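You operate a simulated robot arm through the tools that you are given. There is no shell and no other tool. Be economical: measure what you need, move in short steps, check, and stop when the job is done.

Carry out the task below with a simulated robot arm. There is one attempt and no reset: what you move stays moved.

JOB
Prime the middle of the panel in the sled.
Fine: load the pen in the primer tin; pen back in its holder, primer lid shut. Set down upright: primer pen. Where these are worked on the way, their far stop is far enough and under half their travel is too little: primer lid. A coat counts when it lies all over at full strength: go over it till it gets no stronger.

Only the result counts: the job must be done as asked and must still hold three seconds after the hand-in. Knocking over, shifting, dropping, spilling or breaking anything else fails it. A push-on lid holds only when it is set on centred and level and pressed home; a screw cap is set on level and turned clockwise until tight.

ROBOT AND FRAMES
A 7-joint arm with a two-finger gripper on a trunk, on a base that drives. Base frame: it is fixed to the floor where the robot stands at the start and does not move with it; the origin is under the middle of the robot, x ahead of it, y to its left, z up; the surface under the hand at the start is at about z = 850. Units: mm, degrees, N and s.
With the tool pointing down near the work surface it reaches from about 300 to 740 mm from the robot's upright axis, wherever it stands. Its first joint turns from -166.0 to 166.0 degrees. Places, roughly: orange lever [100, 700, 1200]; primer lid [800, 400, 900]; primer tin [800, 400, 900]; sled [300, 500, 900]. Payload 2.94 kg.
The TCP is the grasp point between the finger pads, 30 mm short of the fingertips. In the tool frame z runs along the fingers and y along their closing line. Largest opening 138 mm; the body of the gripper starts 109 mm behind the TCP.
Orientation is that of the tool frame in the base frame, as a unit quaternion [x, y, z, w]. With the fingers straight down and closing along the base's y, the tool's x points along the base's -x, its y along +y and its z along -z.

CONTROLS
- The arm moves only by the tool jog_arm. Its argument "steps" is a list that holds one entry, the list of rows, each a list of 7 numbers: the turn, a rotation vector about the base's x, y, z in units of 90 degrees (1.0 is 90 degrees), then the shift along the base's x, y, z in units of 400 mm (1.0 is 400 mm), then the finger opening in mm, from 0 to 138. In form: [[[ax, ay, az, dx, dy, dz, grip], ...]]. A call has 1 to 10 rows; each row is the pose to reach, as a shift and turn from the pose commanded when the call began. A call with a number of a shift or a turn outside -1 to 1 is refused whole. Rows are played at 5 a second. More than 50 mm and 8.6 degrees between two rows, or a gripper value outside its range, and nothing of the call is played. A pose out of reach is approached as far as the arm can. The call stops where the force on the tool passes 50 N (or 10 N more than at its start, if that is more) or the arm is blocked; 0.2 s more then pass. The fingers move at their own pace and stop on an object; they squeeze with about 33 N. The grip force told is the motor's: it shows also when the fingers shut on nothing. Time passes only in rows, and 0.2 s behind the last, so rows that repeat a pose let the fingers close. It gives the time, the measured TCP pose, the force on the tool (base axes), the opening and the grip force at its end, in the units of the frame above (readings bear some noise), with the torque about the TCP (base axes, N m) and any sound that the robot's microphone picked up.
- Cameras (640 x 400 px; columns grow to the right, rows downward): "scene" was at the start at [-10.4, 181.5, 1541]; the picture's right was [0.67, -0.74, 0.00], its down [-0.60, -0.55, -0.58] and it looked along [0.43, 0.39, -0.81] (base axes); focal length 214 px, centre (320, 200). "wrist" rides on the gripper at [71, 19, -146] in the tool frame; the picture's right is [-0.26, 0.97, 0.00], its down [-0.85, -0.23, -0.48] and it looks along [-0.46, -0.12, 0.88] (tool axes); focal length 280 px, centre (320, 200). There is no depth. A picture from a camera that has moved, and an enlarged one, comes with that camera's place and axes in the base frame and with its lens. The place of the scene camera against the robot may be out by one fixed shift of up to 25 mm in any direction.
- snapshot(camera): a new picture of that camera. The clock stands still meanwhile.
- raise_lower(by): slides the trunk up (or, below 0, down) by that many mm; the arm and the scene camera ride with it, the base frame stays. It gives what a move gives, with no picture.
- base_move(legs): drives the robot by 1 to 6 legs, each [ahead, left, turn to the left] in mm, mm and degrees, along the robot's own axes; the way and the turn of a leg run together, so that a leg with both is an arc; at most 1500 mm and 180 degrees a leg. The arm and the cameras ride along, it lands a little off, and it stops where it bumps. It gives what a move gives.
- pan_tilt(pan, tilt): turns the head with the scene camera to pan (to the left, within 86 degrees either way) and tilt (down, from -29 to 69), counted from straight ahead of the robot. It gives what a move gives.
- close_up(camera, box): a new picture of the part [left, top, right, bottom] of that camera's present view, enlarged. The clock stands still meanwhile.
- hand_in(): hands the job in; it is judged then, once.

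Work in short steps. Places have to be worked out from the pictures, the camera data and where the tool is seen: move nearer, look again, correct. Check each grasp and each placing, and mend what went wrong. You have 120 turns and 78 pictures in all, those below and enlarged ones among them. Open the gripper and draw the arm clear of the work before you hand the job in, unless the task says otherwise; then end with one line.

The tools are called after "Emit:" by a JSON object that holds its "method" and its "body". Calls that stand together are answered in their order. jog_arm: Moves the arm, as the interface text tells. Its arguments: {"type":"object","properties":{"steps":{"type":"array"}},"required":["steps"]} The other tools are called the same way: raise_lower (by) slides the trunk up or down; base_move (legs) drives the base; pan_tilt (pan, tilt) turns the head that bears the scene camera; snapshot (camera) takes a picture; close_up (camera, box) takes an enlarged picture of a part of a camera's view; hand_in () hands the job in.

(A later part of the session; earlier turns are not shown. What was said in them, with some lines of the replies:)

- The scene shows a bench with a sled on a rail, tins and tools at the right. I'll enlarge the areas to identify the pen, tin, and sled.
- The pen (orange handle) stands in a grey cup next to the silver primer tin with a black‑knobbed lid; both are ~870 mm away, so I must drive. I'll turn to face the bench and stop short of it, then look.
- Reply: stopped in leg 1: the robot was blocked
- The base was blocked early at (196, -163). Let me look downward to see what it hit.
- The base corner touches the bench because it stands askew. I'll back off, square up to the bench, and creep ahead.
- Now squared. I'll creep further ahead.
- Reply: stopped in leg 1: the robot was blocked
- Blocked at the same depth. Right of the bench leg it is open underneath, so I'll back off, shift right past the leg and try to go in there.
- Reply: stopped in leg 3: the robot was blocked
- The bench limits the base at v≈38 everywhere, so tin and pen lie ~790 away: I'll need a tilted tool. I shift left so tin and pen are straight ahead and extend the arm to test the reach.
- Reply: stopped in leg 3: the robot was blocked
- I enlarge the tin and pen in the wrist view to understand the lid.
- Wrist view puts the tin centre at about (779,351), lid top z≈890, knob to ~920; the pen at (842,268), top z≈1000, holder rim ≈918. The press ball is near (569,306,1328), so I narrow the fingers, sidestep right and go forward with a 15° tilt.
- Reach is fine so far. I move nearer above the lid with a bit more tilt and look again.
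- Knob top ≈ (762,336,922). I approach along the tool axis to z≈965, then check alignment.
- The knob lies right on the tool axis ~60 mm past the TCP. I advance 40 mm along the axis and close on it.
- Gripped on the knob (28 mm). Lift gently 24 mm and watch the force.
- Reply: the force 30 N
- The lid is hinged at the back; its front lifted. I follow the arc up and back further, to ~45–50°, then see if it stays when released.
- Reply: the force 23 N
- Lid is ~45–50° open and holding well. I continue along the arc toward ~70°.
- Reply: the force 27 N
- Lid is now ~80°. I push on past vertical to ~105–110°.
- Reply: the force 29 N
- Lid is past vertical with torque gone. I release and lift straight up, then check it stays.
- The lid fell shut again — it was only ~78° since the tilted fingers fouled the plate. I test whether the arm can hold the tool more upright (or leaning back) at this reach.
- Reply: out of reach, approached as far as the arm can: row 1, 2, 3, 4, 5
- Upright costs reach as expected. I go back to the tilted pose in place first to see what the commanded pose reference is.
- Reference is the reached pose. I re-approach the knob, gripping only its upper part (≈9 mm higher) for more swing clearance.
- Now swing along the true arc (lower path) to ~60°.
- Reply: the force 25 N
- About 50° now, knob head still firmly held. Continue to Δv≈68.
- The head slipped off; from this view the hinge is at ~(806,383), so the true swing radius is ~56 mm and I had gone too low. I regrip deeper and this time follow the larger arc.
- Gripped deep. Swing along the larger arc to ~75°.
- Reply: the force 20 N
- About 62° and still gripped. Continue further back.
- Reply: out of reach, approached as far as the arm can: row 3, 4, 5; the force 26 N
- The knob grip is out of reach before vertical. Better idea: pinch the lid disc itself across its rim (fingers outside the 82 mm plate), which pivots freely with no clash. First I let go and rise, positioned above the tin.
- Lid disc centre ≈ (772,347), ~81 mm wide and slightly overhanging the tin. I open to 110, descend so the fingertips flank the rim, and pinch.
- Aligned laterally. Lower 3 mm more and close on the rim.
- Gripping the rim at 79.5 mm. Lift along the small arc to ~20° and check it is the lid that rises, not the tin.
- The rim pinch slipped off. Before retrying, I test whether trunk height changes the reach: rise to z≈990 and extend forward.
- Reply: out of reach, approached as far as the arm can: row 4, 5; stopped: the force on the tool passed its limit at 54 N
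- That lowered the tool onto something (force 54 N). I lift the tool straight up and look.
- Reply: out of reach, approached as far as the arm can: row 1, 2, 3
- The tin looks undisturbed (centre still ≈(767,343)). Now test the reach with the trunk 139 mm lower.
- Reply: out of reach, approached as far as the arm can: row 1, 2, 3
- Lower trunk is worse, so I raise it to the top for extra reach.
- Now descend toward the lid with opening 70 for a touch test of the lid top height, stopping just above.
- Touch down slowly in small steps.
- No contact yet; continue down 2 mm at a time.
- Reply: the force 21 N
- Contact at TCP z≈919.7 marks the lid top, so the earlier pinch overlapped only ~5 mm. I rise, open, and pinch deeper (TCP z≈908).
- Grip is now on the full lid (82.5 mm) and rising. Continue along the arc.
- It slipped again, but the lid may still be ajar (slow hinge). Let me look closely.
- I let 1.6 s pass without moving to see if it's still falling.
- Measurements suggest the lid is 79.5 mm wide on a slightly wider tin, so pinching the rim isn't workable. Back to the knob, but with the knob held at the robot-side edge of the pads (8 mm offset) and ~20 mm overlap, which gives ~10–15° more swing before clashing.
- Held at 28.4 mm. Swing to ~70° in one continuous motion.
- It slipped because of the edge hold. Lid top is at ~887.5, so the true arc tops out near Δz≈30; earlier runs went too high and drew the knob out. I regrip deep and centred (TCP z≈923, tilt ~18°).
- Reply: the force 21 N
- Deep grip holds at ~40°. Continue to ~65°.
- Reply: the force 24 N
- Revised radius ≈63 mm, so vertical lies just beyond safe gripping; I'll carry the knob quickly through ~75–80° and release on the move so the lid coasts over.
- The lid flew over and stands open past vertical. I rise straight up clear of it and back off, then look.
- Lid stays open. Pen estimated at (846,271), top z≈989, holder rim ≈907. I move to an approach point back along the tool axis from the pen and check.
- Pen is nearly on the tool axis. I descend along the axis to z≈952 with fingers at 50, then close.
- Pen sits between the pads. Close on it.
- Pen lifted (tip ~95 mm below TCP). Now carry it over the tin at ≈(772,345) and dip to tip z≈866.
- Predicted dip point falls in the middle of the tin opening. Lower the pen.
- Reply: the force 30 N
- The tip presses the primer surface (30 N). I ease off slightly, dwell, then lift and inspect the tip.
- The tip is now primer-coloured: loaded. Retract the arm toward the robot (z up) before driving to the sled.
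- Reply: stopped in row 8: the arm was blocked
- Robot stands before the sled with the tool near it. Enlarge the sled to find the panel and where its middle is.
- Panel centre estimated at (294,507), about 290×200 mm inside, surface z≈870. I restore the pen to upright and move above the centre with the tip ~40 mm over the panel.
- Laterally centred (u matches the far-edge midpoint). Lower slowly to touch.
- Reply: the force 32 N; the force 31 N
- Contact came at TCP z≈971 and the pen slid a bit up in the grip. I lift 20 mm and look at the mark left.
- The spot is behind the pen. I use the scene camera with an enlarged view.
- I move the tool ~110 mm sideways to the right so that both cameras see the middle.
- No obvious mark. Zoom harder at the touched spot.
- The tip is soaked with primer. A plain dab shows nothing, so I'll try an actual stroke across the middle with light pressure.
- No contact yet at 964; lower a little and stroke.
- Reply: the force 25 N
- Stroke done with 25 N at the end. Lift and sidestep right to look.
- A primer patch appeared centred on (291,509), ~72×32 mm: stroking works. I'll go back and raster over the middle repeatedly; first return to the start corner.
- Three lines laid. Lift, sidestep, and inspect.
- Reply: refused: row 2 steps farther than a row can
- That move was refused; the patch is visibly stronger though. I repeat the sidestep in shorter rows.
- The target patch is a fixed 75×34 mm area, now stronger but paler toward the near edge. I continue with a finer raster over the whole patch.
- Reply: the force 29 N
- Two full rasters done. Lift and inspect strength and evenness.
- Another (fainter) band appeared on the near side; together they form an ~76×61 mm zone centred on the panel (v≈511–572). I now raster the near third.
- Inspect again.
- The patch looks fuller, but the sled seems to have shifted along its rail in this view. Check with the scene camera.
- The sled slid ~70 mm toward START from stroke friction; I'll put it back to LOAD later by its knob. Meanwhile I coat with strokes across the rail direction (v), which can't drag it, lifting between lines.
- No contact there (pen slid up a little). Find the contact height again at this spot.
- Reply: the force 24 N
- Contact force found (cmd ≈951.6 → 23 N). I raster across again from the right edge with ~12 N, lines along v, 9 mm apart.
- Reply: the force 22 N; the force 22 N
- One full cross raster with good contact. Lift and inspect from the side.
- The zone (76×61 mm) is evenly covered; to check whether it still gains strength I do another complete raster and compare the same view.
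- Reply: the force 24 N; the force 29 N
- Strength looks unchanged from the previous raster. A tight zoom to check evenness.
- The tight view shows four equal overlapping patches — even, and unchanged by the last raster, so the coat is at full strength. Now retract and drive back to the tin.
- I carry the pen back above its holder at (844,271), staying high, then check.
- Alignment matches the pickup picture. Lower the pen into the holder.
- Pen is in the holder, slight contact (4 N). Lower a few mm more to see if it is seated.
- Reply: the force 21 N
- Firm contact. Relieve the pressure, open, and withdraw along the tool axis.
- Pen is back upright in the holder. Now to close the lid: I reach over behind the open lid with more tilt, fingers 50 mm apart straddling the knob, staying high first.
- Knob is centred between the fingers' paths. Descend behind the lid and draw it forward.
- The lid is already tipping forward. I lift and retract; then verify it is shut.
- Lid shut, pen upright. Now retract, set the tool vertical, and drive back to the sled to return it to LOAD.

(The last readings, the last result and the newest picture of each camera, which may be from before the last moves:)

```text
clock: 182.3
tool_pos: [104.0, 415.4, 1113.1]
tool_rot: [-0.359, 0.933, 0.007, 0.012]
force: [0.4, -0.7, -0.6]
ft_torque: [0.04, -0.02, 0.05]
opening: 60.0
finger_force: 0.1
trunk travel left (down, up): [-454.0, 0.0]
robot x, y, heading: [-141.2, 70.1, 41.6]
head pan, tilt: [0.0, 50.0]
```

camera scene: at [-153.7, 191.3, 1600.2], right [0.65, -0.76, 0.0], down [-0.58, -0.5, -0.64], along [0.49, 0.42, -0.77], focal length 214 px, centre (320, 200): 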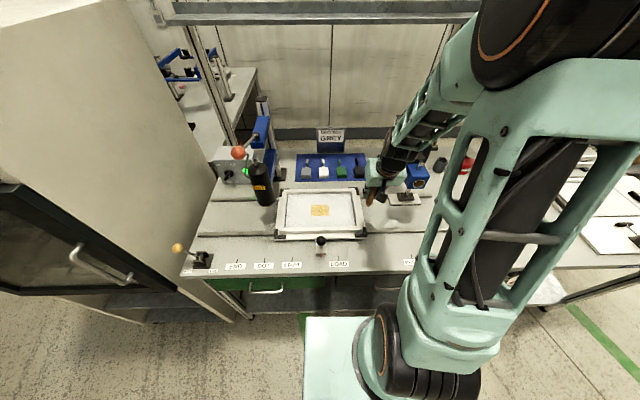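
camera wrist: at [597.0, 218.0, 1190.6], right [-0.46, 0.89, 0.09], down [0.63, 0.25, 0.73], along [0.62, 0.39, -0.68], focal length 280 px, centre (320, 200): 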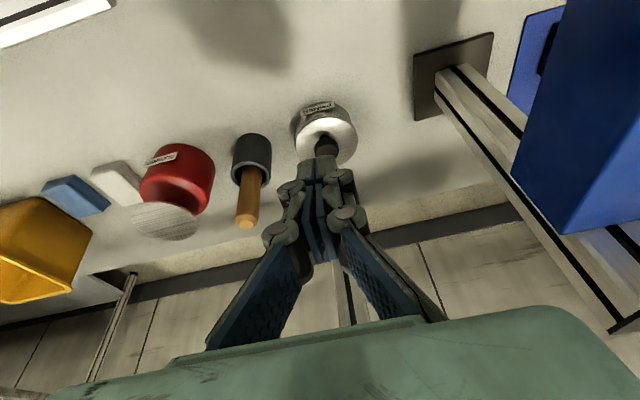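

Take a wrist view to locate the sled knob precisely.

Emit:
{"method": "snapshot", "body": {"camera": "wrist"}}

```text
3 pictures are left
camera wrist: at [35.1, 377.6, 1258.1], right [-0.45, 0.89, 0.01], down [0.77, 0.39, 0.5], along [0.44, 0.23, -0.87], focal length 280 px, centre (320, 200)
```

wrist: 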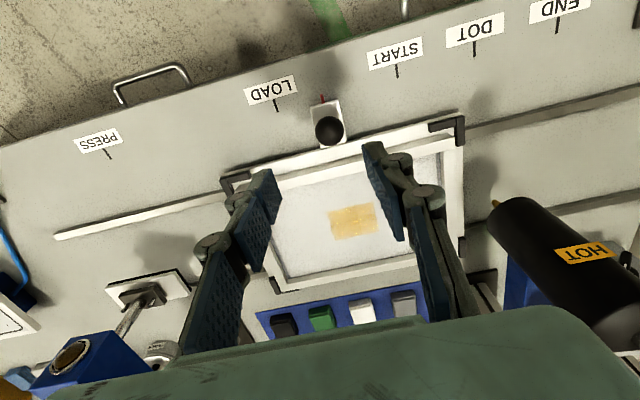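

LOAD tick at u≈-184, sled pointer at u≈-250: it must go ~66 mm right. Knob ball ≈ (119,437). I lower the open fingers around the knob and close.

Emit:
{"method": "jog_arm", "body": {"steps": [[[0, 0, 0, 0.019, 0.027, -0.1, 70], [0, 0, 0, 0.037, 0.054, -0.2, 70], [0, 0, 0, 0.037, 0.054, -0.31, 70], [0, 0, 0, 0.037, 0.054, -0.41, 70], [0, 0, 0, 0.037, 0.054, -0.49, 70], [0, 0, 0, 0.037, 0.054, -0.505, 70]]]}}

Emit:
{"method": "snapshot", "body": {"camera": "wrist"}}

```text
clock: 183.7
tool_pos: [118.0, 436.5, 911.6]
tool_rot: [-0.359, 0.933, 0.006, 0.012]
force: [-0.4, 0.8, 0.1]
ft_torque: [0.01, -0.01, -0.04]
opening: 70.1
finger_force: 0.0
trunk travel left (down, up): [-454.0, 0.0]
robot x, y, heading: [-145.4, 66.8, 41.9]
head pan, tilt: [0.0, 50.0]
```

```text
2 pictures are left
camera wrist: at [50.5, 399.3, 1055.3], right [-0.45, 0.89, 0.01], down [0.77, 0.39, 0.5], along [0.44, 0.23, -0.87], focal length 280 px, centre (320, 200)
```

wrist: 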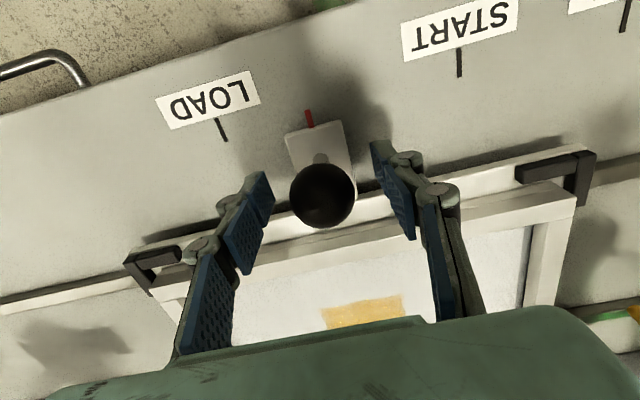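

Knob is centred between the pads. Close on it and slide the sled 65 mm along the rail toward LOAD.

Emit:
{"method": "jog_arm", "body": {"steps": [[[0, 0, 0, 0, 0, 0, 50], [0, 0, 0, 0, 0, 0, 35], [0, 0, 0, 0, 0, 0, 20], [0, 0, 0, 0, 0, 0, 20], [0, 0, 0, 0.025, -0.028, 0, 20], [0, 0, 0, 0.055, -0.06, 0, 20], [0, 0, 0, 0.085, -0.093, 0, 20], [0, 0, 0, 0.109, -0.12, 0, 20], [0, 0, 0, 0.109, -0.12, 0, 20]]]}}

Emit:
{"method": "close_up", "body": {"camera": "wrist", "box": [240, 60, 400, 220]}}

```text
clock: 185.7
tool_pos: [161.3, 389.6, 909.7]
tool_rot: [-0.359, 0.933, 0.005, 0.01]
force: [-3.0, -1.8, -36.2]
ft_torque: [0.38, -0.61, -0.23]
opening: 34.2
finger_force: 44.9
trunk travel left (down, up): [-454.0, 0.0]
robot x, y, heading: [-142.2, 70.2, 42.0]
head pan, tilt: [0.0, 50.0]
```

```text
2.50 times, centred on (320, 140) of wrist
camera zoom: at [94.0, 352.2, 1053.9], right [-0.45, 0.89, 0.01], down [0.78, 0.39, 0.49], along [0.44, 0.23, -0.87], focal length 701 px, centre (320, 350)
```

zoom: 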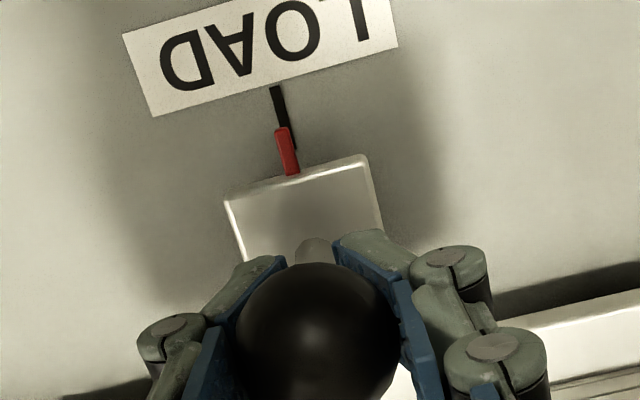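

The pointer lies on the LOAD tick within ~1–2 mm. I nudge back 1 mm, open, rise clear, and take a final look.

Emit:
{"method": "jog_arm", "body": {"steps": [[[0, 0, 0, -0.002, 0.002, 0, 20], [0, 0, 0, -0.002, 0.002, 0, 45], [0, 0, 0, -0.002, 0.002, 0, 70], [0, 0, 0, -0.002, 0.002, 0.1, 70], [0, 0, 0, -0.002, 0.002, 0.2, 70], [0, 0, 0, -0.05, -0.04, 0.3, 70], [0, 0, 0, -0.05, -0.04, 0.4, 70]]]}}

Emit:
{"method": "snapshot", "body": {"camera": "wrist"}}

```text
clock: 187.3
tool_pos: [141.8, 371.9, 1072.3]
tool_rot: [-0.359, 0.933, 0.006, 0.012]
force: [-0.1, 0.1, 0.0]
ft_torque: [-0.02, -0.02, 0.02]
opening: 69.6
finger_force: 0.1
trunk travel left (down, up): [-454.0, 0.0]
robot x, y, heading: [-145.3, 70.4, 41.7]
head pan, tilt: [0.0, 50.0]
```

```text
0 pictures are left
camera wrist: at [73.4, 335.4, 1217.0], right [-0.45, 0.89, 0.01], down [0.77, 0.39, 0.5], along [0.44, 0.23, -0.87], focal length 280 px, centre (320, 200)
```

wrist: 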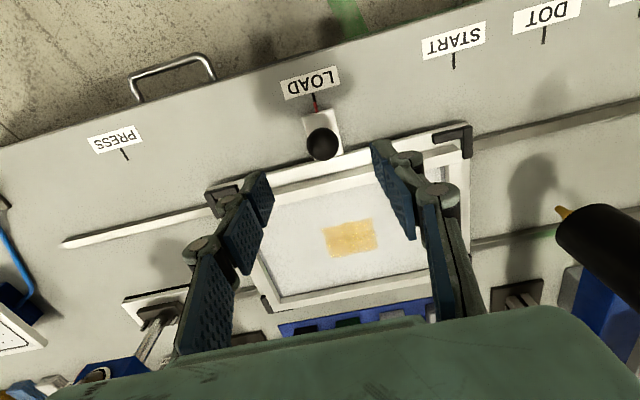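

The sled pointer is back at LOAD, the middle of the panel is coated, the pen is in its holder, the lid is shut, and the arm is clear with the gripper open. I hand the job in.

Emit:
{"method": "hand_in", "body": {}}

```text
The job is handed in.
```

I handed the job in with the middle of the panel primed, the primer pen upright in its holder, the primer lid shut, and the arm clear with the gripper open. Pen strokes dragged the sled about 66 mm off LOAD; I slid it back to within 1–2 mm of the tick. The coat stopped getting visibly stronger over the last two passes, but I judged that by eye and did not reload the pen.
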